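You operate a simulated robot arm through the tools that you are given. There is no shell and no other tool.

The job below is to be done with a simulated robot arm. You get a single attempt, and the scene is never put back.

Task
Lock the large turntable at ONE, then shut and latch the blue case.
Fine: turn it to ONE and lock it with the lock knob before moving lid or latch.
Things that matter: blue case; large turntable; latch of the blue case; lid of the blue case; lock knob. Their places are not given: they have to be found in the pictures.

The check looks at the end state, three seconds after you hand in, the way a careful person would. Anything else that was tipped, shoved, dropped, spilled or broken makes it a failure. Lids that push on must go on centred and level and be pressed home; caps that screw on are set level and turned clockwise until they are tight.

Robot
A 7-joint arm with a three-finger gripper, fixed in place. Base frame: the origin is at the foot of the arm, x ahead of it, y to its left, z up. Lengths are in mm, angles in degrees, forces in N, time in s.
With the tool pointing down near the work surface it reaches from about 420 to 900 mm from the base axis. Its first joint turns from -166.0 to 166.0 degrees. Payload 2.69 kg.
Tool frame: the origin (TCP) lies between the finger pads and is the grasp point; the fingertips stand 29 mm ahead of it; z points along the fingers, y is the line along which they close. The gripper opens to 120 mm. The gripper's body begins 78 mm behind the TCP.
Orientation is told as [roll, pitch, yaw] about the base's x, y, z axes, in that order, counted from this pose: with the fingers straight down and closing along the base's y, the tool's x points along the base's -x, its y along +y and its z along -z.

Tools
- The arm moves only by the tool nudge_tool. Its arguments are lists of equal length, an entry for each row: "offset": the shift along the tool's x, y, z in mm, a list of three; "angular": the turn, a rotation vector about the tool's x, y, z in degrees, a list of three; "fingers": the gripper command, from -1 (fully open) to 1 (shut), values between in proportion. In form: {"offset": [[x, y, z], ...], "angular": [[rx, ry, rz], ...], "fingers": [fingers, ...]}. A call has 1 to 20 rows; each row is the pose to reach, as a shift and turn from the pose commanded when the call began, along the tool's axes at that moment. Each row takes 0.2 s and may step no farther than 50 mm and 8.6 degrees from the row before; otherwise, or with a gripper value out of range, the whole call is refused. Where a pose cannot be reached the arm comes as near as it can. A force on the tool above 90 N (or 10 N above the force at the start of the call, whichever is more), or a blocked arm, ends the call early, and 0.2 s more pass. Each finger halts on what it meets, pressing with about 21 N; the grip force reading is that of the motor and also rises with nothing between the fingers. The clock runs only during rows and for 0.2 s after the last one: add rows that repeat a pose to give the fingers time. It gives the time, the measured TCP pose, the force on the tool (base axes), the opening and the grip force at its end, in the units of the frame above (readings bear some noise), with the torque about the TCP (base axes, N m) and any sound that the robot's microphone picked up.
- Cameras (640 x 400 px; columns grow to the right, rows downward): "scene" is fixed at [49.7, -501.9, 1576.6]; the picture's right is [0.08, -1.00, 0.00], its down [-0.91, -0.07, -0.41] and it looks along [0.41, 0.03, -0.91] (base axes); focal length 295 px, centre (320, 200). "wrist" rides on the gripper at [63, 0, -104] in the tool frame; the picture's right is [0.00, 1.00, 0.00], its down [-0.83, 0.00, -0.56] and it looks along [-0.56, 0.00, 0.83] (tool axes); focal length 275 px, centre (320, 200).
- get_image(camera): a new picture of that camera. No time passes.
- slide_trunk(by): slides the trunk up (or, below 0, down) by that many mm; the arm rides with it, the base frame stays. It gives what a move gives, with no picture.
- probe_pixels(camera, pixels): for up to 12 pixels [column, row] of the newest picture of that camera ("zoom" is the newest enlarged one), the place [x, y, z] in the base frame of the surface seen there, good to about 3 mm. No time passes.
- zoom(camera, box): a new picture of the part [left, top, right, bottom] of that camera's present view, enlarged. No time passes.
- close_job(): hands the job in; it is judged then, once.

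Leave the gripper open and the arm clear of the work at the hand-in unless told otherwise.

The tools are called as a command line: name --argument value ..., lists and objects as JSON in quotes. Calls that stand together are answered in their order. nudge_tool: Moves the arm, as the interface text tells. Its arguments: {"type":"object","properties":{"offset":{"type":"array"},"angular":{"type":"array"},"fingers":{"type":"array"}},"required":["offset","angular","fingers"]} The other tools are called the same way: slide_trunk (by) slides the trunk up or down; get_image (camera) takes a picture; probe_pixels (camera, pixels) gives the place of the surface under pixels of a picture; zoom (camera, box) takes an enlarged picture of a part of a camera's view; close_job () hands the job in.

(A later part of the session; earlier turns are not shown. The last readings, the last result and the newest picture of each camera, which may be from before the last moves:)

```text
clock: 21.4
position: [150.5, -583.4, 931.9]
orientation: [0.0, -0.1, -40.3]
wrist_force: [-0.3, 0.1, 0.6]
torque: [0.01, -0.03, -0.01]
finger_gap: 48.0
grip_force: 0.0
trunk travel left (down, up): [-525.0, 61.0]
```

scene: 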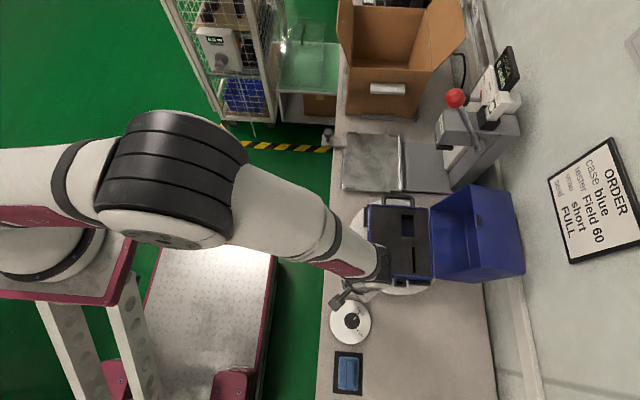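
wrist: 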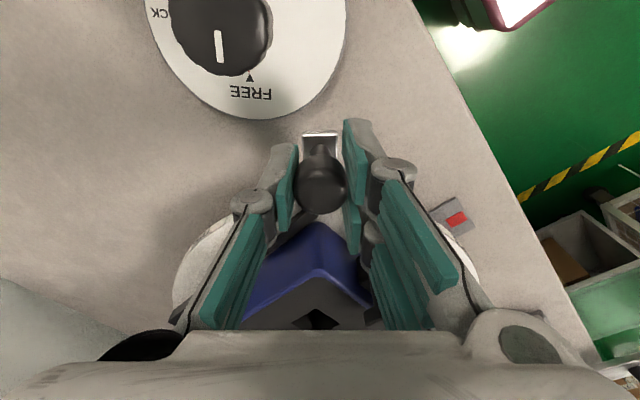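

nudge_tool --offset '[[-2, 23, 0], [-4, 46, 0], [-6.5, 69.5, 0], [-9, 93, 0], [-11, 116, 0], [-13, 139, 0], [-15, 162, 0], [-17.5, 185.8, 0], [-17.5, 185.8, 0]]' --angular '[[0, 0, 6.2], [0, 0, 12.4], [0, 0, 18.6], [0, 0, 24.8], [0, 0, 31], [0, 0, 37.3], [0, 0, 43.5], [0, 0, 49.7], [0, 0, 49.7]]' --fingers '[0.2, 0.2, 0.2, 0.2, 0.2, 0.2, 0.2, 0.2, 0.2]'

get_image --camera "wrist"

get_image --camera "scene"

```text
clock: 23.4
position: [284.4, -453.2, 931.0]
orientation: [-0.1, 0.0, -90.1]
wrist_force: [0.3, 0.1, -0.8]
torque: [0.02, 0.02, -0.03]
finger_gap: 48.2
grip_force: 0.1
trunk travel left (down, up): [-525.0, 61.0]
```

```text
taken
```

wrist: 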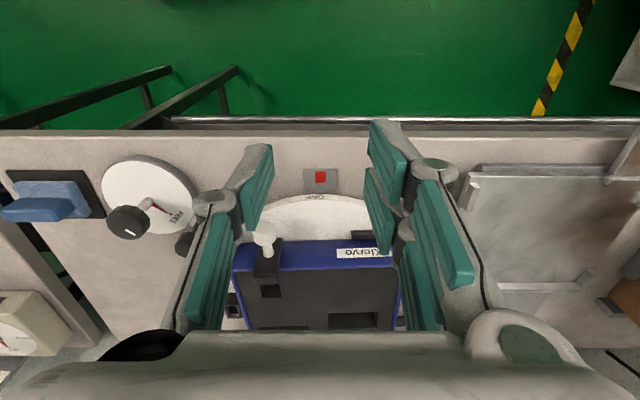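

```text
taken
```

scene: 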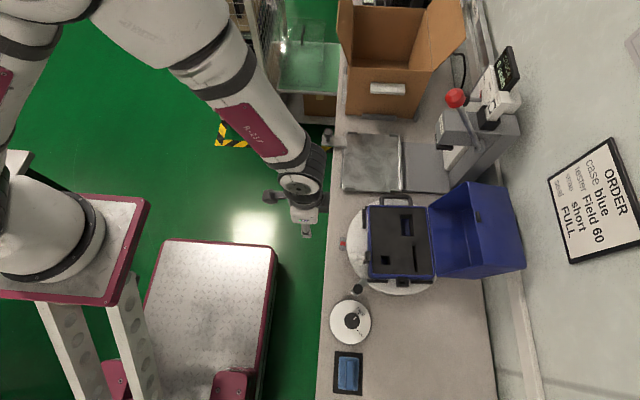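

zoom --camera "wrist" --box '[280, 150, 360, 210]'

zoom --camera "wrist" --box '[230, 190, 410, 310]'

zoom --camera "wrist" --box '[90, 140, 250, 280]'

zoom --camera "scene" --box '[320, 180, 480, 350]'

```text
6.67 times, centred on (320, 180) of wrist
```

zoom: 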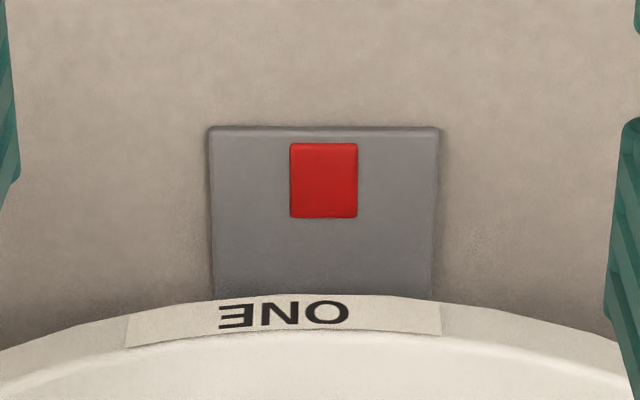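

```text
3.33 times, centred on (320, 250) of wrist
```

zoom: 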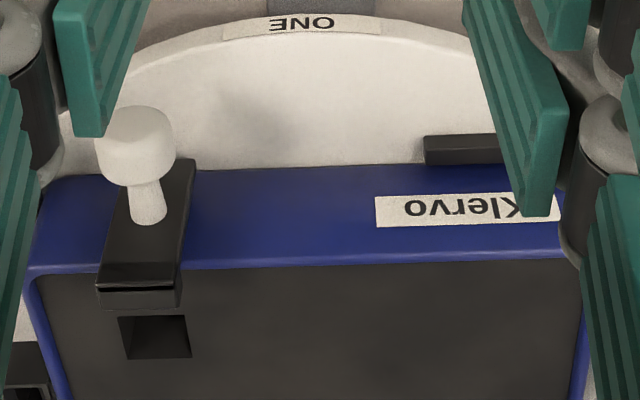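

```text
2.86 times, centred on (170, 210) of wrist
```

zoom: 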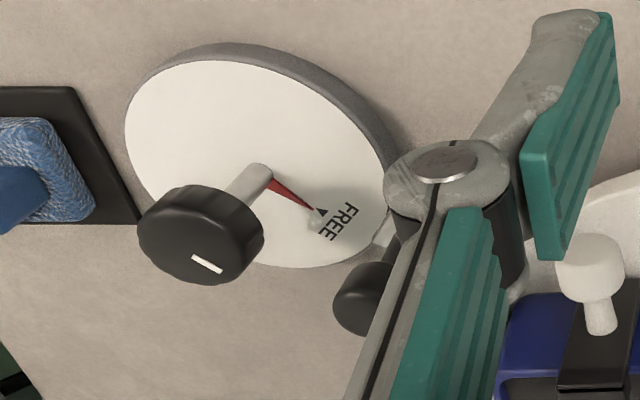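

```text
2.35 times, centred on (400, 265) of scene
```

zoom: 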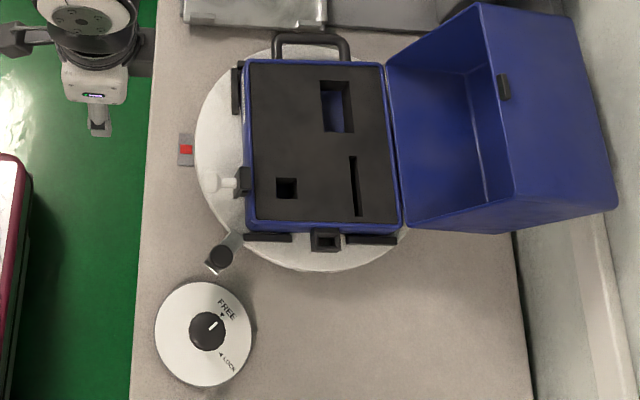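

"ONE" is slightly overshot. The strip centre is at u≈314.6 and the red pointer at u≈320.6, so it is about 6.4 mm or 2.7° too far counter-clockwise. The case front edge tilts by the same amount. Refitting gives a turntable centre of (285.3,-691.5) with knob radius 170.4. I'll locate the crank knob again and turn it back 2.7°.

zoom --camera "scene" --box '[330, 270, 394, 310]'

probe_pixels --camera "zoom" --pixels '[[270, 180], [250, 180], [290, 180], [270, 160], [270, 200], [230, 220]]'

```text
10.00 times, centred on (362, 290) of scene
```

zoom: 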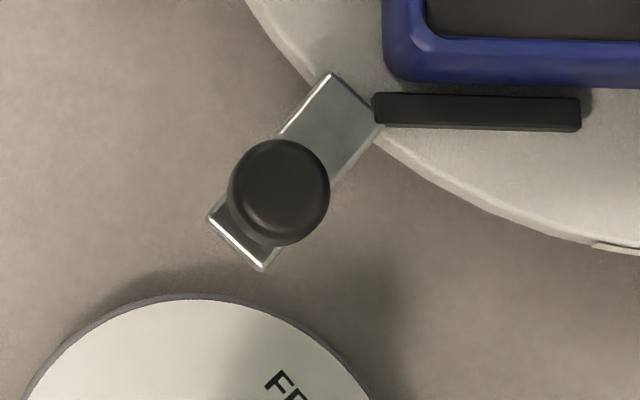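

```text
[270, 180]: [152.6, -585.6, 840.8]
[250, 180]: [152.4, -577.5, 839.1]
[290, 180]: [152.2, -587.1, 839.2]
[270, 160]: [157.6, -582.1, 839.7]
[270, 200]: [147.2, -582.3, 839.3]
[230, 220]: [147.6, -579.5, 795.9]
```

The knob is confirmed near (151,-585.5). I'll swing back above it with yaw about -38° at z≈931.

nudge_tool --offset '[[-15, -15, 0], [-30, -30, 0], [-45, -45, 0], [-60, -60, 0], [-75, -75, 0], [-90, -90, 0], [-105, -105, 0], [-120, -120, 0], [-132.3, -133.2, 0], [-132.3, -133.2, 0]]' --angular '[[0, 0, -6], [0, 0, -12], [0, 0, -18], [0, 0, -24], [0, 0, -30], [0, 0, -36], [0, 0, -42], [0, 0, -48], [0, 0, -51.9], [0, 0, -51.9]]' --fingers '[0.2, 0.2, 0.2, 0.2, 0.2, 0.2, 0.2, 0.2, 0.2, 0.2]'

get_image --camera "wrist"

probe_pixels --camera "wrist" --pixels '[[319, 105], [319, 117], [319, 128], [310, 115], [328, 115]]'

```text
clock: 25.6
position: [151.5, -586.7, 930.6]
orientation: [0.0, 0.1, -38.1]
wrist_force: [0.4, -0.3, -0.6]
torque: [-0.01, 0.01, 0.0]
finger_gap: 48.1
grip_force: 0.0
trunk travel left (down, up): [-525.0, 61.0]
```

```text
taken
```

wrist: 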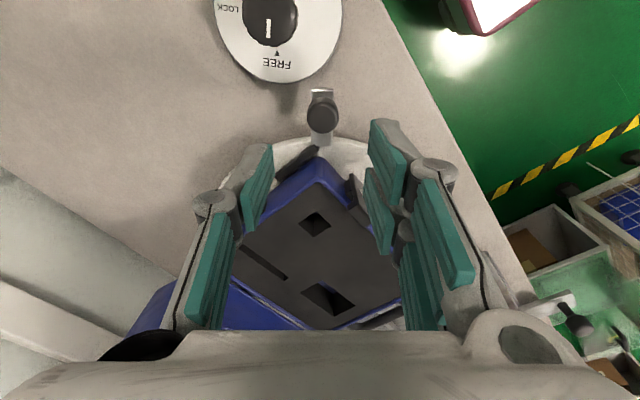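

```text
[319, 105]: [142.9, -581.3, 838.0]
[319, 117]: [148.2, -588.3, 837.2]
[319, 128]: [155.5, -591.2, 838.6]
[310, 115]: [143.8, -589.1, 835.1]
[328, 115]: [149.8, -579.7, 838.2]
```

zoom --camera "wrist" --box '[256, 70, 384, 150]'

```text
5.00 times, centred on (320, 110) of wrist
```

zoom: 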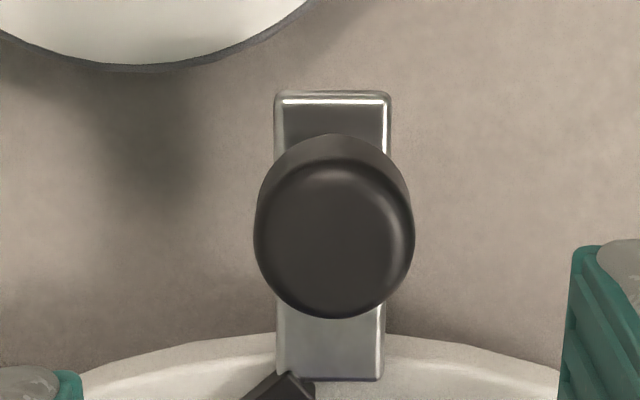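

The knob sits about 2 mm toward +tool y and about 1 mm outward. I'll correct for that, descend to z≈832 and grip.

nudge_tool --offset '[[1, 2.2, 20], [1, 2.2, 40], [1, 2.2, 60], [1, 2.2, 80], [1, 2.2, 98.5], [1, 2.2, 98.5], [1, 2.2, 98.5], [1, 2.2, 98.5], [1, 2.2, 98.5]]' --angular '[[0, 0, 0], [0, 0, 0], [0, 0, 0], [0, 0, 0], [0, 0, 0], [0, 0, 0], [0, 0, 0], [0, 0, 0], [0, 0, 0]]' --fingers '[0.2, 0.2, 0.2, 0.2, 0.2, 0.5, 0.8, 0.8, 0.8]'

```text
clock: 27.6
position: [151.2, -584.0, 833.9]
orientation: [0.0, 0.0, -38.1]
wrist_force: [0.9, -0.4, -3.1]
torque: [-0.13, -0.17, -0.11]
finger_gap: 22.0
grip_force: 44.8
trunk travel left (down, up): [-525.0, 61.0]
```

I have a clean grip. I'll turn back 2.7° clockwise.

nudge_tool --offset '[[-0.03, 2.97, 0], [-0.1, 5.95, 0], [-0.19, 8.03, 0], [-0.19, 8.03, 0]]' --angular '[[0, 0, 1], [0, 0, 2], [0, 0, 2.7], [0, 0, 2.7]]' --fingers '[0.8, 0.8, 0.8, 0.8]'

```text
clock: 28.6
position: [156.6, -578.4, 832.9]
orientation: [0.0, 0.0, -40.8]
wrist_force: [2.6, -1.9, 1.4]
torque: [0.3, 0.3, 0.05]
finger_gap: 22.0
grip_force: 45.2
trunk travel left (down, up): [-525.0, 61.0]
```

I'll release, lift and swing back to the viewing pose to check the label.

nudge_tool --offset '[[0, 0, 0], [0, 0, 0], [0, 0, -25], [0, 0, -50], [0, 0, -75], [0, 0, -98], [-2, 22, -98], [-4, 44, -98], [-6, 66, -98], [-8, 88, -98], [-9.5, 111, -98], [-11, 134, -98], [-13, 156, -98], [-14.9, 178.3, -98], [-14.9, 178.3, -98]]' --angular '[[0, 0, 0], [0, 0, 0], [0, 0, 0], [0, 0, 0], [0, 0, 0], [0, 0, 0], [0, 0, 6.1], [0, 0, 12.2], [0, 0, 18.3], [0, 0, 24.4], [0, 0, 30.5], [0, 0, 36.7], [0, 0, 43], [0, 0, 49.2], [0, 0, 49.2]]' --fingers '[0.2, 0.2, 0.2, 0.2, 0.2, 0.2, 0.2, 0.2, 0.2, 0.2, 0.2, 0.2, 0.2, 0.2, 0.2]'

get_image --camera "wrist"

zoom --camera "wrist" --box '[272, 150, 368, 210]'

zoom --camera "wrist" --box '[224, 190, 416, 310]'

```text
clock: 31.8
position: [285.7, -453.8, 930.6]
orientation: [0.1, -0.1, -90.1]
wrist_force: [-0.5, -0.6, 0.2]
torque: [-0.01, 0.03, 0.03]
finger_gap: 47.9
grip_force: 0.0
trunk travel left (down, up): [-525.0, 61.0]
```

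```text
taken
```

wrist: 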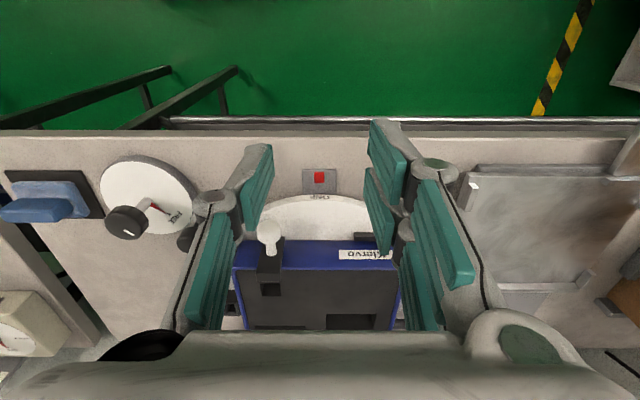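

```text
6.67 times, centred on (320, 180) of wrist
```

zoom: 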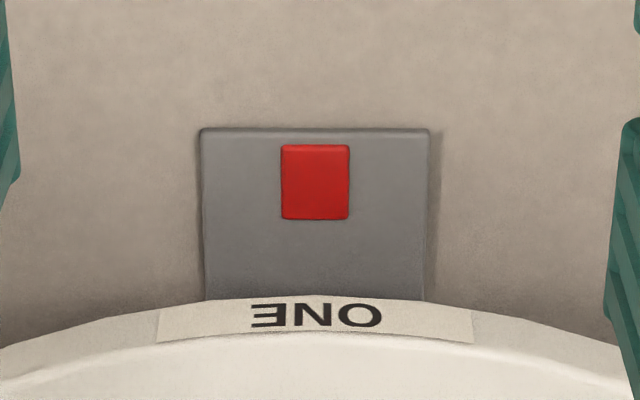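

```text
3.33 times, centred on (320, 250) of wrist
```

zoom: 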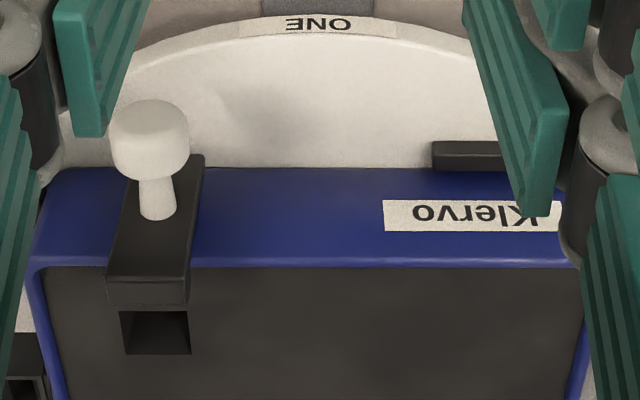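

"ONE" is now exactly centred on the red pointer; both are at zoom column 315. Next is the lock knob. I'll measure the dial, its ticks and the knob.

zoom --camera "scene" --box '[320, 290, 384, 350]'

probe_pixels --camera "zoom" --pixels '[[320, 200], [270, 190], [380, 190], [320, 140], [320, 250], [440, 200], [200, 200], [320, 80], [320, 330], [363, 130], [365, 265], [300, 300]]'

zoom --camera "wrist" --box '[80, 140, 208, 260]'

```text
6.67 times, centred on (352, 320) of scene
```

zoom: 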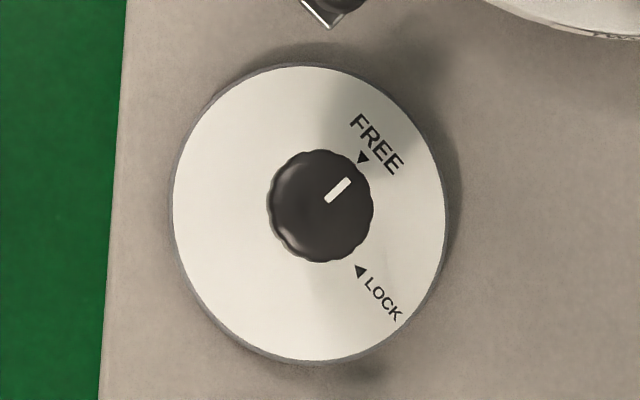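

```text
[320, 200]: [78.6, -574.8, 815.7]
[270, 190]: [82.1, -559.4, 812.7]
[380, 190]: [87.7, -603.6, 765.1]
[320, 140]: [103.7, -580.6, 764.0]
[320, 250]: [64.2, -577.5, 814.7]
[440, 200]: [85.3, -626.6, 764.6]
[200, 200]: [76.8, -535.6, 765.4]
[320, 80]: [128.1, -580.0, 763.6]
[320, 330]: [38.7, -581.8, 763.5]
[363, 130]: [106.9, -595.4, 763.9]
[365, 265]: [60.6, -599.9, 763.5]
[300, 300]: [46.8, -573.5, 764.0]
```

```text
3.33 times, centred on (144, 200) of wrist
```

zoom: 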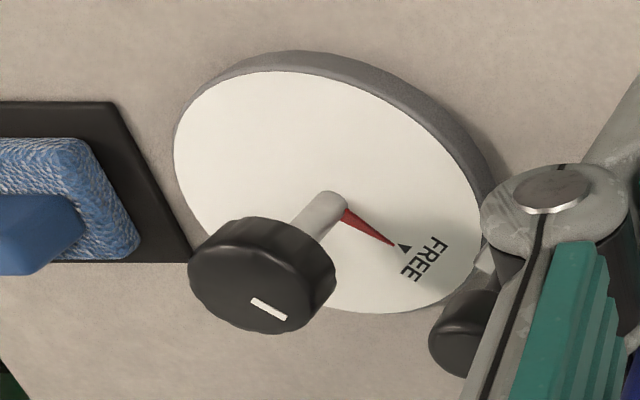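

The findings for the lock dial:
- Centre about (82,-578).
- Knob about 38 mm across, top z≈815.
- Red pointer at the FREE tick (about -44°); LOCK tick at about -134°. That is 90° clockwise seen from above.

I'll move to hover over it with yaw -45° and the gripper opened to about 72 mm.

nudge_tool --offset '[[-12, -20, 0], [-25, -41, 0], [-37, -61, 0], [-50, -82, 0], [-62, -102, 0], [-75, -122, 0], [-87, -143, 0], [-100, -163, 0], [-112, -184, 0], [-124.2, -203.7, 0], [-124.2, -203.7, 0]]' --angular '[[0, 0, -4.5], [0, 0, -9], [0, 0, -13.5], [0, 0, -18], [0, 0, -22.5], [0, 0, -27], [0, 0, -31.5], [0, 0, -36], [0, 0, -40.5], [0, 0, -45.1], [0, 0, -45.1]]' --fingers '[0.2, 0.2, 0.0, -0.1, -0.2, -0.2, -0.2, -0.2, -0.2, -0.2, -0.2]'

get_image --camera "wrist"

zoom --camera "wrist" --box '[224, 60, 416, 180]'

```text
clock: 34.2
position: [81.0, -577.3, 931.4]
orientation: [0.0, 0.0, -44.9]
wrist_force: [0.0, 0.1, 0.2]
torque: [0.0, 0.0, -0.03]
finger_gap: 72.1
grip_force: 0.0
trunk travel left (down, up): [-525.0, 61.0]
```

```text
taken
```

wrist: 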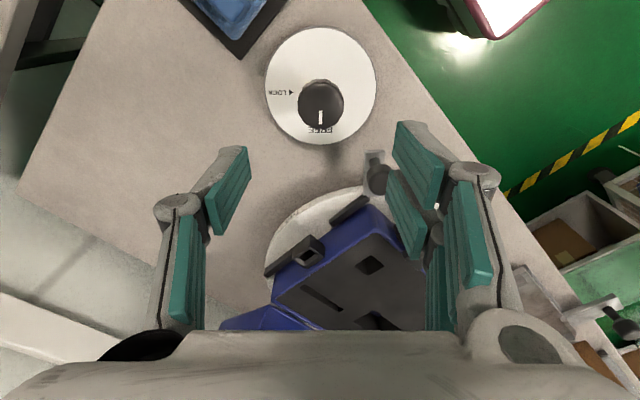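

```text
3.33 times, centred on (320, 120) of wrist
```

zoom: 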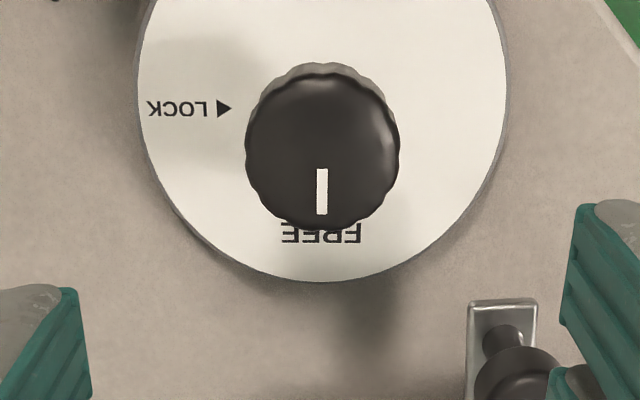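

The knob sits centred in u (320.7). I'll check its place along tool x with probes on its top face.

probe_pixels --camera "zoom" --pixels '[[322, 90], [322, 110], [322, 150], [322, 215], [322, 225], [265, 145], [380, 145], [255, 145], [392, 145], [300, 70], [290, 180], [350, 180]]'

probe_pixels --camera "zoom" --pixels '[[145, 100], [500, 100], [320, 275], [200, 230], [450, 220], [225, 108], [322, 235], [322, 68], [340, 66]]'

```text
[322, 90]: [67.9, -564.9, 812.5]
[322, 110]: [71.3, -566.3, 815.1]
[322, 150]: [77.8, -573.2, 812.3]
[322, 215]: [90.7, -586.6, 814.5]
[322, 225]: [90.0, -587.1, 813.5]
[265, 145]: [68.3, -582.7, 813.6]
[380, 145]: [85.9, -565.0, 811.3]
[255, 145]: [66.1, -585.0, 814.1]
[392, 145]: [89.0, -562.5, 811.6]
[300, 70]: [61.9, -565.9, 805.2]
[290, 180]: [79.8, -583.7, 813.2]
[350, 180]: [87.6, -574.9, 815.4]
```

```text
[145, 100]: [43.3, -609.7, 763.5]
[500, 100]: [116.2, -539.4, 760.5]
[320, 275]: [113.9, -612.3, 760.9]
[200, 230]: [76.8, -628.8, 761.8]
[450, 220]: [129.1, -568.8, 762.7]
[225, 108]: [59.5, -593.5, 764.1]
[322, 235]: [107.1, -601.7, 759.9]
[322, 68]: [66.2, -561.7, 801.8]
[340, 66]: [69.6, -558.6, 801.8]
```

The knob centre is at about (79,-575.5), so I need +2.5 mm in tool x. I'll descend to z≈807, which keeps the tips about 14 mm above the dial, and close on the knob.

nudge_tool --offset '[[2.5, 0, 25], [2.5, 0, 50], [2.5, 0, 75], [2.5, 0, 100], [2.5, 0, 115], [2.5, 0, 124], [2.5, 0, 124]]' --angular '[[0, 0, 0], [0, 0, 0], [0, 0, 0], [0, 0, 0], [0, 0, 0], [0, 0, 0], [0, 0, 0]]' --fingers '[-0.2, -0.2, -0.2, -0.2, -0.2, -0.2, -0.2]'

get_image --camera "wrist"

get_image --camera "scene"

```text
clock: 35.8
position: [79.3, -576.4, 807.3]
orientation: [0.0, -0.1, -44.9]
wrist_force: [0.3, -0.1, 0.4]
torque: [0.02, 0.0, 0.02]
finger_gap: 72.1
grip_force: 0.2
trunk travel left (down, up): [-525.0, 61.0]
```

```text
taken
```

wrist: 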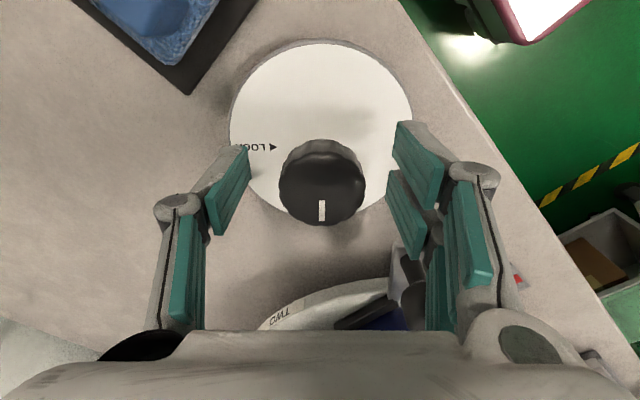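

```text
taken
```

scene: 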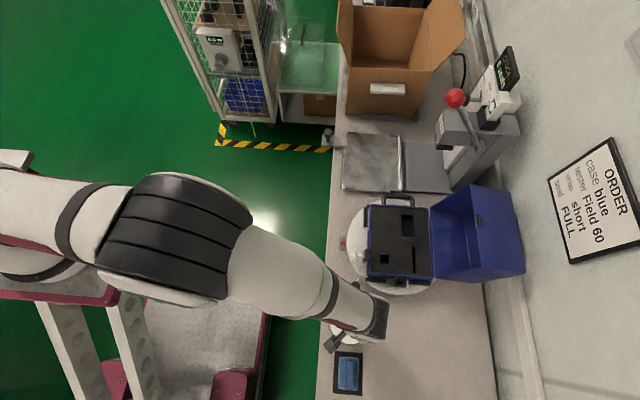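

The knob is between the fingers and all is clear. I'll close on it.

nudge_tool --offset '[[0, 0, 0], [0, 0, 0], [0, 0, 0]]' --angular '[[0, 0, 0], [0, 0, 0], [0, 0, 0]]' --fingers '[0.3, 0.6, 0.6]'

get_image --camera "wrist"

```text
clock: 36.6
position: [79.9, -574.7, 807.4]
orientation: [0.0, -0.1, -45.1]
wrist_force: [2.3, 1.9, 1.0]
torque: [0.06, -0.08, 0.0]
finger_gap: 36.0
grip_force: 45.0
trunk travel left (down, up): [-525.0, 61.0]
```

```text
taken
```

wrist: 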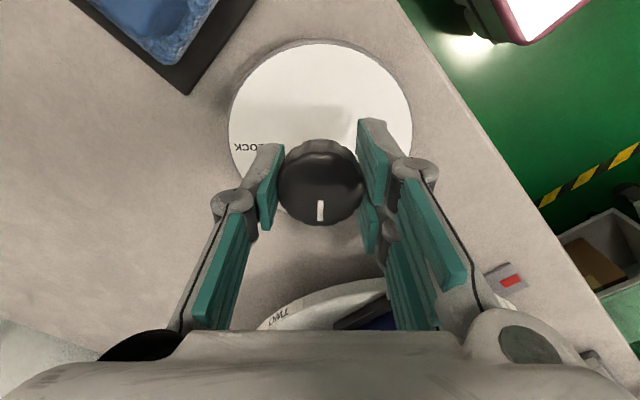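

It is gripped (gap 36 mm). I'll turn clockwise, seen from above, by 24° first and watch the torque.

nudge_tool --offset '[[0, 0, 0], [0, 0, 0], [0, 0, 0], [0, 0, 0]]' --angular '[[0, 0, 6], [0, 0, 12], [0, 0, 18], [0, 0, 24]]' --fingers '[0.6, 0.6, 0.6, 0.6]'

get_image --camera "wrist"

```text
clock: 37.6
position: [80.0, -576.8, 806.4]
orientation: [0.0, 0.0, -69.0]
wrist_force: [3.3, 1.0, -3.0]
torque: [-0.27, -0.1, -0.03]
finger_gap: 35.9
grip_force: 45.2
trunk travel left (down, up): [-525.0, 61.0]
```

```text
taken
```

wrist: 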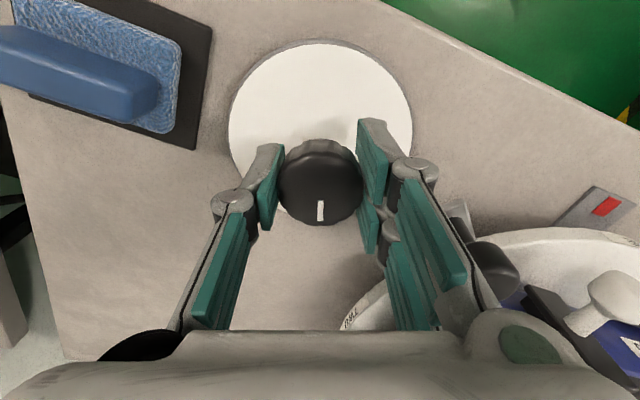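

The knob follows, with negligible torque. I'll continue another 66°, to 90° in all, towards LOCK.

nudge_tool --offset '[[0, 0, 0], [0, 0, 0], [0, 0, 0], [0, 0, 0], [0, 0, 0], [0, 0, 0], [0, 0, 0], [0, 0, 0], [0, 0, 0], [0, 0, 0], [0, 0, 0], [0, 0, 0]]' --angular '[[0, 0, 6], [0, 0, 12], [0, 0, 18], [0, 0, 24], [0, 0, 30], [0, 0, 36], [0, 0, 42], [0, 0, 48], [0, 0, 54], [0, 0, 60], [0, 0, 66], [0, 0, 66]]' --fingers '[0.6, 0.6, 0.6, 0.6, 0.6, 0.6, 0.6, 0.6, 0.6, 0.6, 0.6, 0.6]'

get_image --camera "wrist"

get_image --camera "scene"

```text
clock: 40.2
position: [79.7, -574.3, 808.0]
orientation: [0.0, 0.1, -135.0]
wrist_force: [7.4, 6.3, -5.4]
torque: [0.32, -0.31, 0.01]
finger_gap: 35.9
grip_force: 45.1
trunk travel left (down, up): [-525.0, 61.0]
```

```text
taken
```

wrist: 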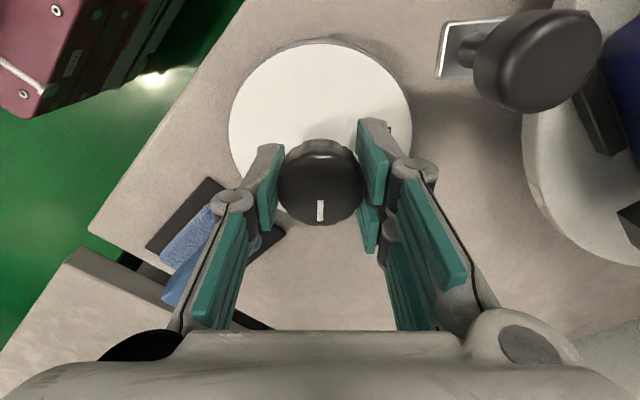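

```text
taken
```

scene: 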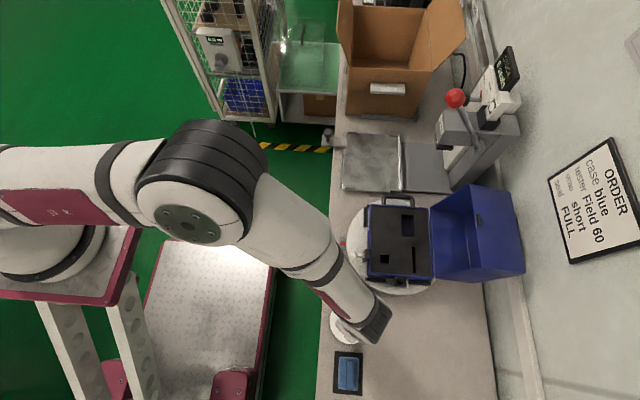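

It has turned 90° with no stop felt. I'll release, lift, and look at the pointer.

nudge_tool --offset '[[0, 0, 0], [0, 0, 0], [0, 0, -25], [0, 0, -50], [0, 0, -75], [0, 0, -100], [0, 0, -125], [0, 0, -125]]' --angular '[[0, 0, 0], [0, 0, 0], [0, 0, 0], [0, 0, 0], [0, 0, 0], [0, 0, 0], [0, 0, 0], [0, 0, 0]]' --fingers '[-0.2, -0.2, -0.2, -0.2, -0.2, -0.2, -0.2, -0.2]'

zoom --camera "wrist" --box '[224, 40, 416, 160]'

zoom --camera "scene" --box '[304, 290, 400, 350]'

```text
clock: 42.0
position: [79.0, -575.8, 931.1]
orientation: [0.1, 0.0, -134.9]
wrist_force: [-0.1, -0.2, 0.3]
torque: [0.01, 0.02, -0.02]
finger_gap: 72.0
grip_force: 0.1
trunk travel left (down, up): [-525.0, 61.0]
```

```text
3.33 times, centred on (320, 100) of wrist
```

zoom: 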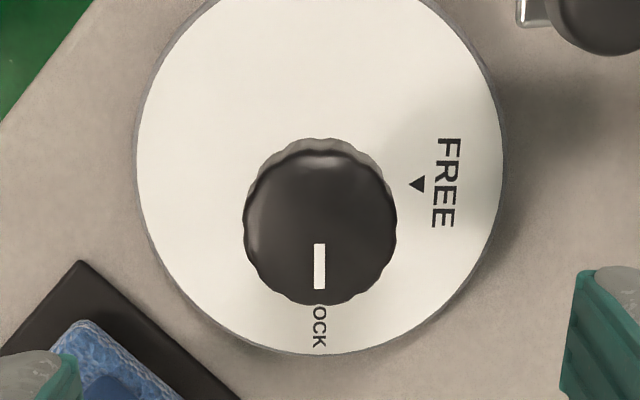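

```text
6.67 times, centred on (352, 320) of scene
```

zoom: 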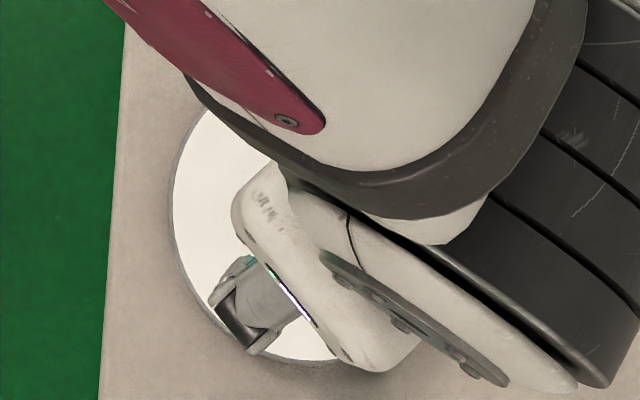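

The knob's white line now points at LOCK. I'll rotate the tool to yaw 0 in place, so the camera looks from the other side and I can check the red pointer against the LOCK tick. I'll need yaw 0 later for the lid as well.

nudge_tool --offset '[[0, 0, 0], [0, 0, 0], [0, 0, 0], [0, 0, 0], [0, 0, 0], [0, 0, 0], [0, 0, 0], [0, 0, 0], [0, 0, 0], [0, 0, 0], [0, 0, 0], [0, 0, 0], [0, 0, 0], [0, 0, 0], [0, 0, 0], [0, 0, 0], [0, 0, 0]]' --angular '[[0, 0, -8.4], [0, 0, -16.8], [0, 0, -25.2], [0, 0, -33.6], [0, 0, -42], [0, 0, -50.4], [0, 0, -58.8], [0, 0, -67.2], [0, 0, -75.6], [0, 0, -84], [0, 0, -92.4], [0, 0, -100.8], [0, 0, -109.2], [0, 0, -117.6], [0, 0, -126], [0, 0, -134.4], [0, 0, -134.9]]' --fingers '[-0.2, -0.2, -0.2, -0.2, -0.2, -0.2, -0.2, -0.2, -0.2, -0.2, -0.2, -0.2, -0.2, -0.2, -0.2, -0.2, -0.2]'

get_image --camera "wrist"

zoom --camera "wrist" --box '[224, 40, 416, 160]'

get_image --camera "scene"

```text
clock: 45.6
position: [78.5, -575.1, 931.7]
orientation: [-0.1, 0.0, 0.1]
wrist_force: [0.2, 0.2, -0.5]
torque: [-0.02, 0.01, 0.02]
finger_gap: 72.1
grip_force: 0.1
trunk travel left (down, up): [-525.0, 61.0]
```

```text
taken
```

wrist: 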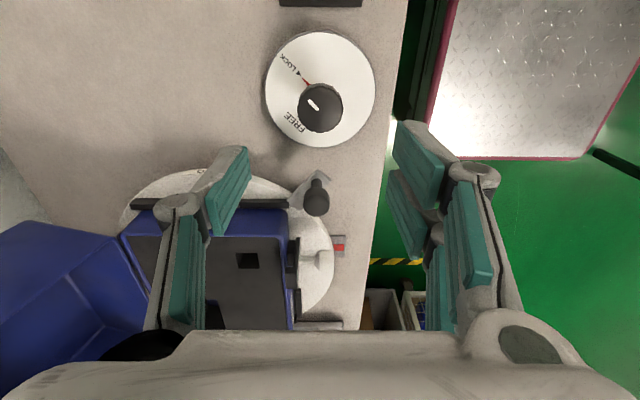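

```text
3.33 times, centred on (320, 100) of wrist
```

zoom: 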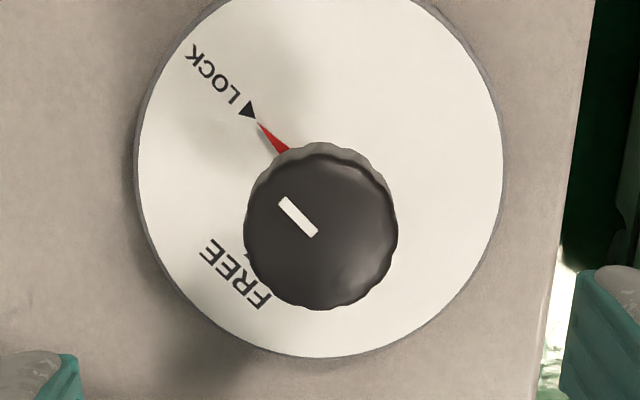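

```text
taken
```

scene: 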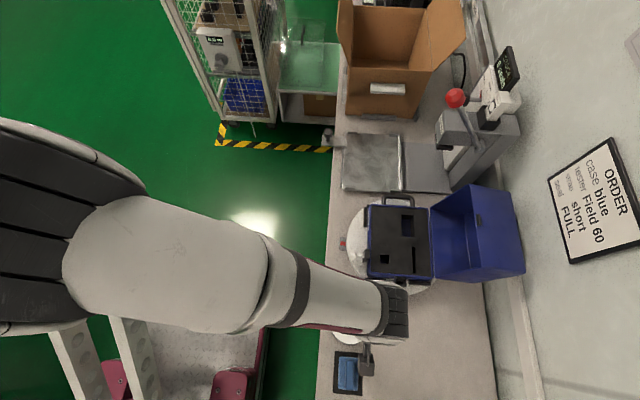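

The red pointer sits exactly on the LOCK tick, and the turntable reads ONE. Next I'll study the latch and lid from the front. I'm moving to a viewing pose facing the case front, at about (235,-465,890) and yaw -90.

nudge_tool --offset '[[-14, 10, 0], [-28, 20, 0], [-42, 30, 0], [-56, 40, 0], [-70, 50, 0], [-84, 60, 0], [-98, 70, 5], [-112, 80, 13], [-126, 90, 21], [-140, 100, 29], [-155, 110, 37], [-155, 110, 40]]' --angular '[[0, 0, 8.2], [0, 0, 16.4], [0, 0, 24.6], [0, 0, 32.8], [0, 0, 41], [0, 0, 49.2], [0, 0, 57.4], [0, 0, 65.6], [0, 0, 73.8], [0, 0, 82], [0, 0, 90], [0, 0, 90]]' --fingers '[-0.4, -0.6, -0.8, -1, -1, -1, -1, -1, -1, -1, -1, -1]'

get_image --camera "wrist"

get_image --camera "scene"

```text
clock: 48.2
position: [234.7, -465.2, 892.7]
orientation: [-0.1, 0.0, -90.1]
wrist_force: [-0.2, -0.1, -0.3]
torque: [0.0, -0.01, 0.02]
finger_gap: 119.9
grip_force: 0.0
trunk travel left (down, up): [-525.0, 61.0]
```

```text
taken
```

wrist: 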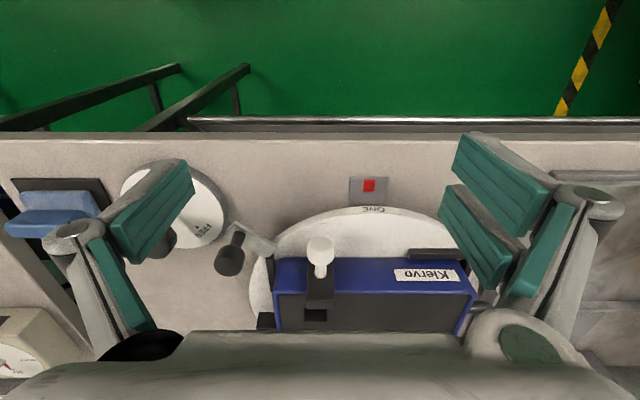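

```text
taken
```

scene: 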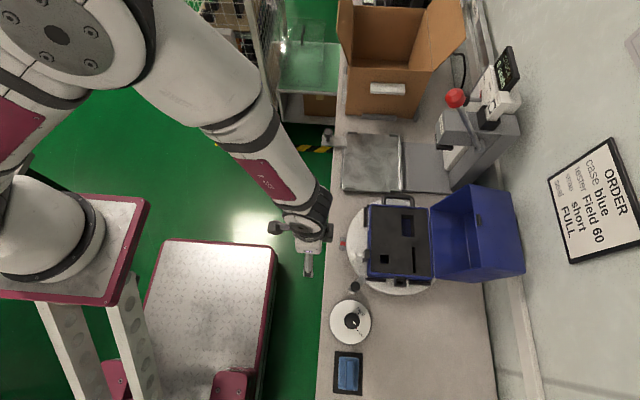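

I want a more frontal view, so I'll tilt the tool by 35° so that the camera looks more horizontally at the case front.

nudge_tool --offset '[[0, 5, 0], [0, 10, 0], [0, 15, 0], [0, 20, 0], [0, 25, 0], [0, 25, 0]]' --angular '[[0, -7, 0], [0, -14, 0], [0, -21, 0], [0, -28, 0], [0, -35, 0], [0, -35, 0]]' --fingers '[-1, -1, -1, -1, -1, -1]'

get_image --camera "wrist"

zoom --camera "wrist" --box '[200, 100, 440, 250]'

```text
clock: 49.6
position: [259.4, -466.0, 891.0]
orientation: [0.1, -35.0, -90.1]
wrist_force: [0.2, 0.6, 1.3]
torque: [-0.02, -0.02, 0.02]
finger_gap: 119.8
grip_force: 0.0
trunk travel left (down, up): [-525.0, 61.0]
```

```text
taken
```

wrist: 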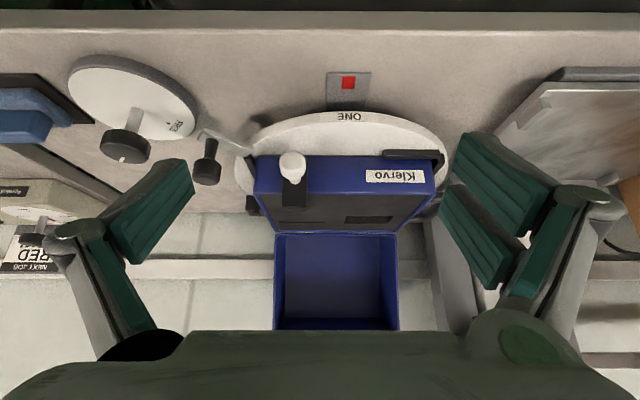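

```text
2.67 times, centred on (320, 175) of wrist
```

zoom: 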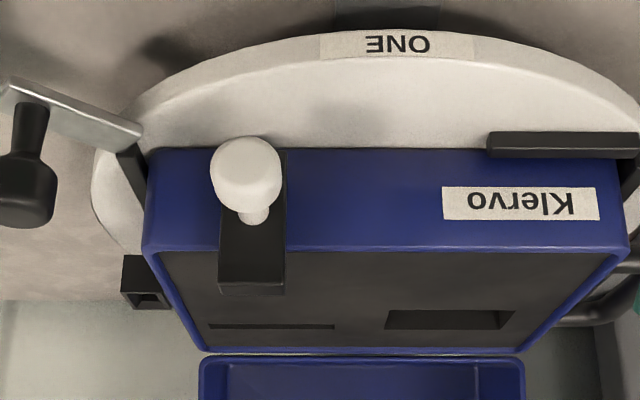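

zoom --camera "wrist" --box '[260, 135, 356, 225]'

probe_pixels --camera "zoom" --pixels '[[225, 120], [225, 150], [235, 190], [230, 220], [230, 260], [230, 300], [240, 318], [290, 95], [170, 130], [350, 200], [350, 100], [285, 250]]'

```text
4.44 times, centred on (308, 180) of wrist
```

zoom: 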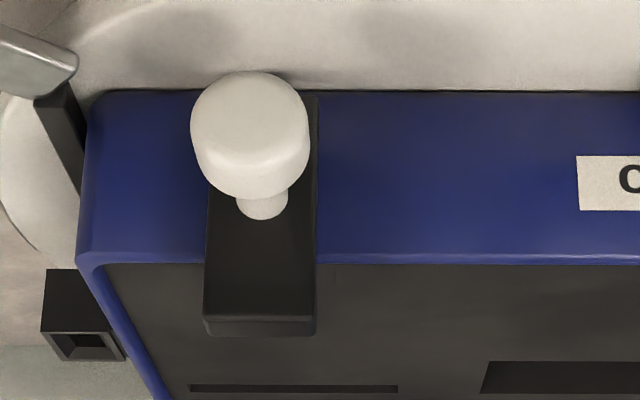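

```text
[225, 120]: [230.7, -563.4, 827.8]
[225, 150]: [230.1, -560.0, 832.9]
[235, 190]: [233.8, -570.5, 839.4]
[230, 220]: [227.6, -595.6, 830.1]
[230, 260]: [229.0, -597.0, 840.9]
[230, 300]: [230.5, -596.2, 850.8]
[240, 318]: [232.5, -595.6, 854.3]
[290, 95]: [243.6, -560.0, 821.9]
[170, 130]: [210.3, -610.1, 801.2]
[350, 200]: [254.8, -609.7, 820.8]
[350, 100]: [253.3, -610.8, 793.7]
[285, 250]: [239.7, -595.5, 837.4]
```

The latch is a black plate at x≈224–245, standing about 14 mm off the case front. It carries a white knob at about (232,-562,828). I'll look at the keeper on the lid and probe exactly where it lies.

zoom --camera "scene" --box '[440, 180, 536, 240]'

probe_pixels --camera "zoom" --pixels '[[255, 240], [268, 245], [250, 215], [262, 275], [200, 80], [560, 100], [300, 300], [400, 120], [230, 60], [350, 200], [262, 225], [258, 262]]'

zoom --camera "scene" --box '[340, 180, 452, 300]'

probe_pixels --camera "zoom" --pixels '[[210, 215], [255, 205], [230, 330], [435, 60], [435, 335], [440, 200], [600, 100], [225, 60], [275, 200], [420, 200], [330, 330], [220, 205]]'

```text
6.67 times, centred on (488, 210) of scene
```

zoom: 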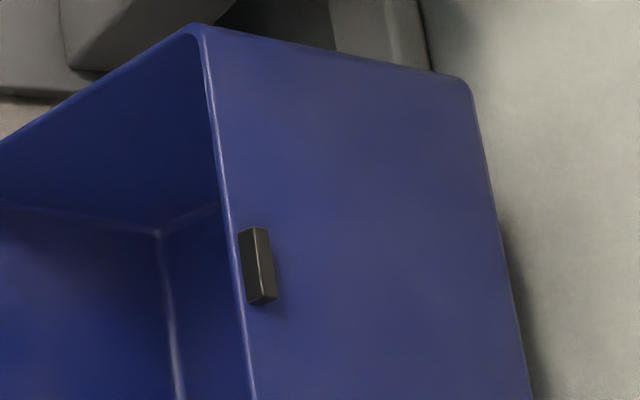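

```text
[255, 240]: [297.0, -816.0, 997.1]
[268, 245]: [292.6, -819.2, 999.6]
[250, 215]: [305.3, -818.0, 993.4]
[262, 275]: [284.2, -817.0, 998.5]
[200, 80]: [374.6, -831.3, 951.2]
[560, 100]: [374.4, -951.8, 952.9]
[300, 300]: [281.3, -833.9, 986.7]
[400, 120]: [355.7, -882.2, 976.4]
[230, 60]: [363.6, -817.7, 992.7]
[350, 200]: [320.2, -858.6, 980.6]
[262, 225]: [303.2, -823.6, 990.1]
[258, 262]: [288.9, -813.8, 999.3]
```

```text
3.33 times, centred on (396, 240) of scene
```

zoom: 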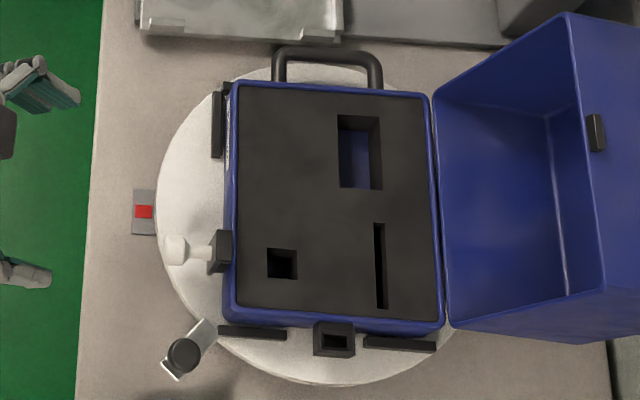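

```text
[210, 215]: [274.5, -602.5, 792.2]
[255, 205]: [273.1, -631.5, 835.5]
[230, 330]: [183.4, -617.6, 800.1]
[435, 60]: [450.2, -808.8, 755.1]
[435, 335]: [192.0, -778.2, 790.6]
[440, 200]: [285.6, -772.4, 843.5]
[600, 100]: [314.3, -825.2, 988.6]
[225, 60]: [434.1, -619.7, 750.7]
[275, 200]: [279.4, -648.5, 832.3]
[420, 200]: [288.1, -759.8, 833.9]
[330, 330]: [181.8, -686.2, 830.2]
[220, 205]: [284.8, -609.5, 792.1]
```

The keeper is a 20 mm black block near the lid's front rim, at x≈281–300, while the latch is at x≈235. To understand how the latch moves I need a side view. I'll untilt first.

nudge_tool --offset '[[0, 0, 0], [0, 0, 0], [0, 0, 0], [0, 0, 0], [0, 0, 0]]' --angular '[[0, 7, 0], [0, 14, 0], [0, 21, 0], [0, 28, 0], [0, 35, 0]]' --fingers '[-1, -1, -1, -1, -1]'

```text
clock: 50.8
position: [259.0, -464.6, 892.6]
orientation: [0.1, 0.0, -89.9]
wrist_force: [-0.5, 1.1, 0.8]
torque: [0.03, 0.0, -0.01]
finger_gap: 120.0
grip_force: 0.0
trunk travel left (down, up): [-525.0, 61.0]
```

Now I'll swing to the -x side, to about (100,-570,960) at yaw 0.

nudge_tool --offset '[[-10, -14, -7], [-20, -29, -14], [-30, -43, -21], [-40, -58, -28], [-50, -72, -35], [-60, -87, -42], [-70, -101, -49], [-80, -116, -56], [-90, -130, -63], [-100, -145, -67], [-105.4, -159, -67.4], [-105.4, -159, -67.4]]' --angular '[[0, 0, -8.2], [0, 0, -16.4], [0, 0, -24.6], [0, 0, -32.8], [0, 0, -41], [0, 0, -49.2], [0, 0, -57.4], [0, 0, -65.6], [0, 0, -73.8], [0, 0, -82], [0, 0, -90], [0, 0, -90]]' --fingers '[-1, -1, -1, -1, -1, -1, -1, -1, -1, -1, -1, -1]'

nudge_tool --offset '[[0, 0, 5], [0, 0, 10], [0, 0, 15], [0, 0, 20], [0, 0, 25], [0, 0, 25]]' --angular '[[0, -7, 0], [0, -14, 0], [0, -21, 0], [0, -28, 0], [0, -35, 0], [0, -35, 0]]' --fingers '[-1, -1, -1, -1, -1, -1]'

get_image --camera "wrist"

get_image --camera "scene"

```text
clock: 53.4
position: [100.5, -571.3, 960.4]
orientation: [0.0, 0.1, 0.1]
wrist_force: [0.1, -0.4, 1.0]
torque: [0.01, 0.01, 0.02]
finger_gap: 120.3
grip_force: 0.1
trunk travel left (down, up): [-525.0, 61.0]
```

```text
clock: 54.8
position: [99.4, -571.8, 935.7]
orientation: [-0.1, -35.1, 0.0]
wrist_force: [0.3, -0.4, 0.7]
torque: [0.01, 0.03, 0.0]
finger_gap: 119.7
grip_force: 0.2
trunk travel left (down, up): [-525.0, 61.0]
```

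```text
taken
```

wrist: 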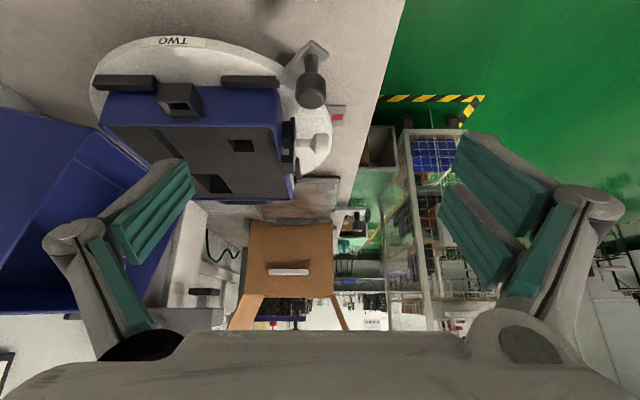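

```text
taken
```

scene: 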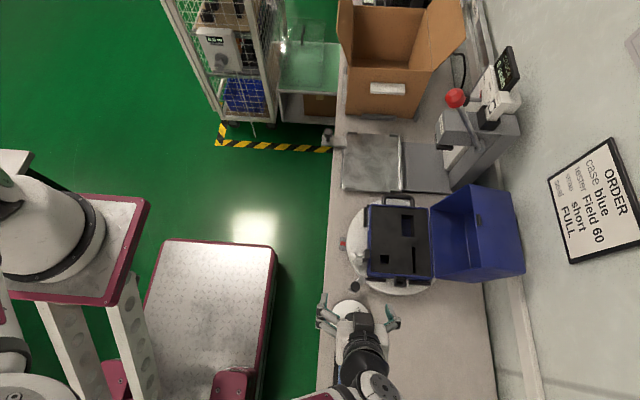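

zoom --camera "wrist" --box '[250, 90, 346, 200]'

zoom --camera "wrist" --box '[70, 30, 330, 200]'

```text
3.64 times, centred on (298, 145) of wrist
```

zoom: 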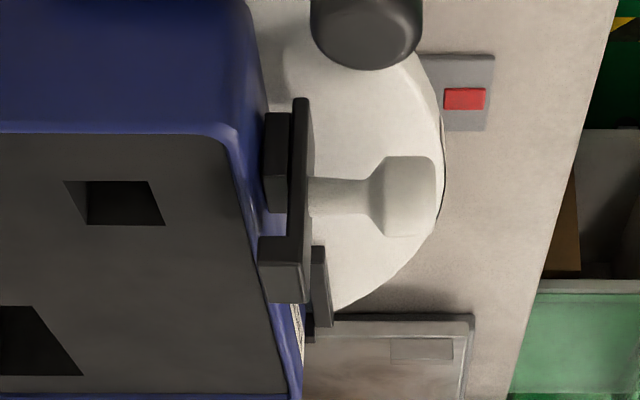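

```text
2.35 times, centred on (200, 115) of wrist
```

zoom: 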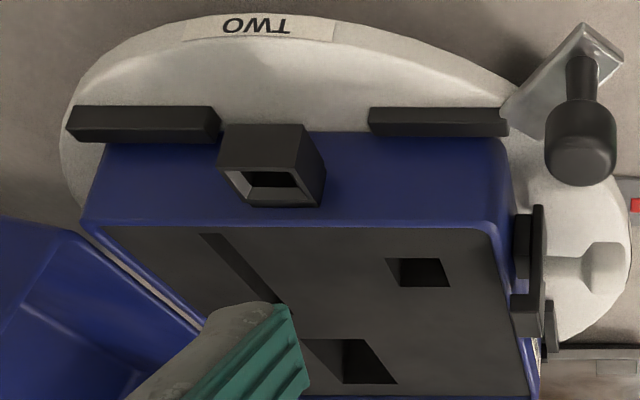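

Now it's clear. The latch is a C-shaped slider with a block at the bottom and a hook at the top facing the case. It must slide about 57 mm in +x so that the hook sits over the lid's keeper. First the lid has to be shut. I'll probe the lid's current geometry precisely.

zoom --camera "scene" --box '[424, 180, 552, 290]'

probe_pixels --camera "zoom" --pixels '[[275, 30], [290, 120], [310, 220], [330, 290], [450, 60], [470, 160], [490, 250], [505, 310], [260, 25], [340, 310], [420, 340], [440, 45]]'

```text
3.64 times, centred on (488, 235) of scene
```

zoom: 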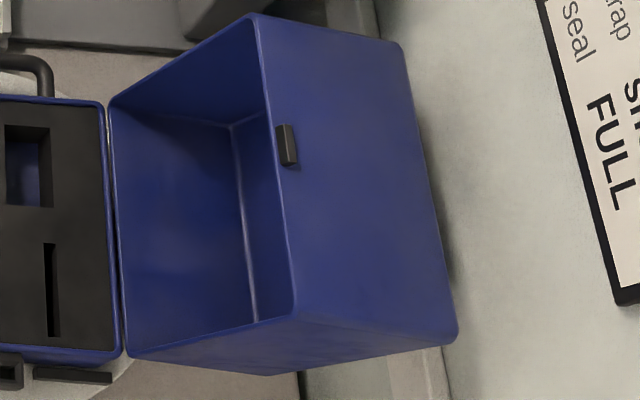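

```text
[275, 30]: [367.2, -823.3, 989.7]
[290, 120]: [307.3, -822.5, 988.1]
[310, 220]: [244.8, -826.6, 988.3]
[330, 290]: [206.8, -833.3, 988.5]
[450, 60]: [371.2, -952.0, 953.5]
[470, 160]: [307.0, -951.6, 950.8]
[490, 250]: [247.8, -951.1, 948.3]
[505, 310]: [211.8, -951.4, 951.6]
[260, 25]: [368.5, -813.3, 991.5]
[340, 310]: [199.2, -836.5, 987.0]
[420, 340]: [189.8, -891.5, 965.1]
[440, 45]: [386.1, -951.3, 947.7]
```

probe_pixels --camera "zoom" --pixels '[[395, 50], [410, 100], [425, 160], [435, 220], [440, 270], [450, 320], [400, 100], [420, 220], [430, 300], [270, 60], [285, 200], [290, 290]]'

probe_pixels --camera "zoom" --pixels '[[300, 340], [200, 350], [135, 352], [120, 330], [112, 200], [108, 110], [445, 345], [350, 350], [120, 110], [250, 30]]'

```text
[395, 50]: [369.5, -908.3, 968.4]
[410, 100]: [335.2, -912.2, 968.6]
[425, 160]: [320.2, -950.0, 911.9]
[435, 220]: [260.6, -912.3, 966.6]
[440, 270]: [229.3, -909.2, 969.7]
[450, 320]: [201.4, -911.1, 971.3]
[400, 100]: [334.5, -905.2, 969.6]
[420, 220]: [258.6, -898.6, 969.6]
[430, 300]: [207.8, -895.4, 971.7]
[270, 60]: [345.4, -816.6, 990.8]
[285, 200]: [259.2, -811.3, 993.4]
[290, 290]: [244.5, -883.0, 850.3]
```

```text
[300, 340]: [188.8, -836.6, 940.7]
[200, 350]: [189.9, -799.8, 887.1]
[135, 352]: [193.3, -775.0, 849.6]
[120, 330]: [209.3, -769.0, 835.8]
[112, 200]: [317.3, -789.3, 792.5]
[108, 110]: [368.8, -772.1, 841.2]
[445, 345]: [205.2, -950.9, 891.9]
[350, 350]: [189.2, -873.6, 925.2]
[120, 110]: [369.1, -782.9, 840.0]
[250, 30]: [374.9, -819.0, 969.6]
```

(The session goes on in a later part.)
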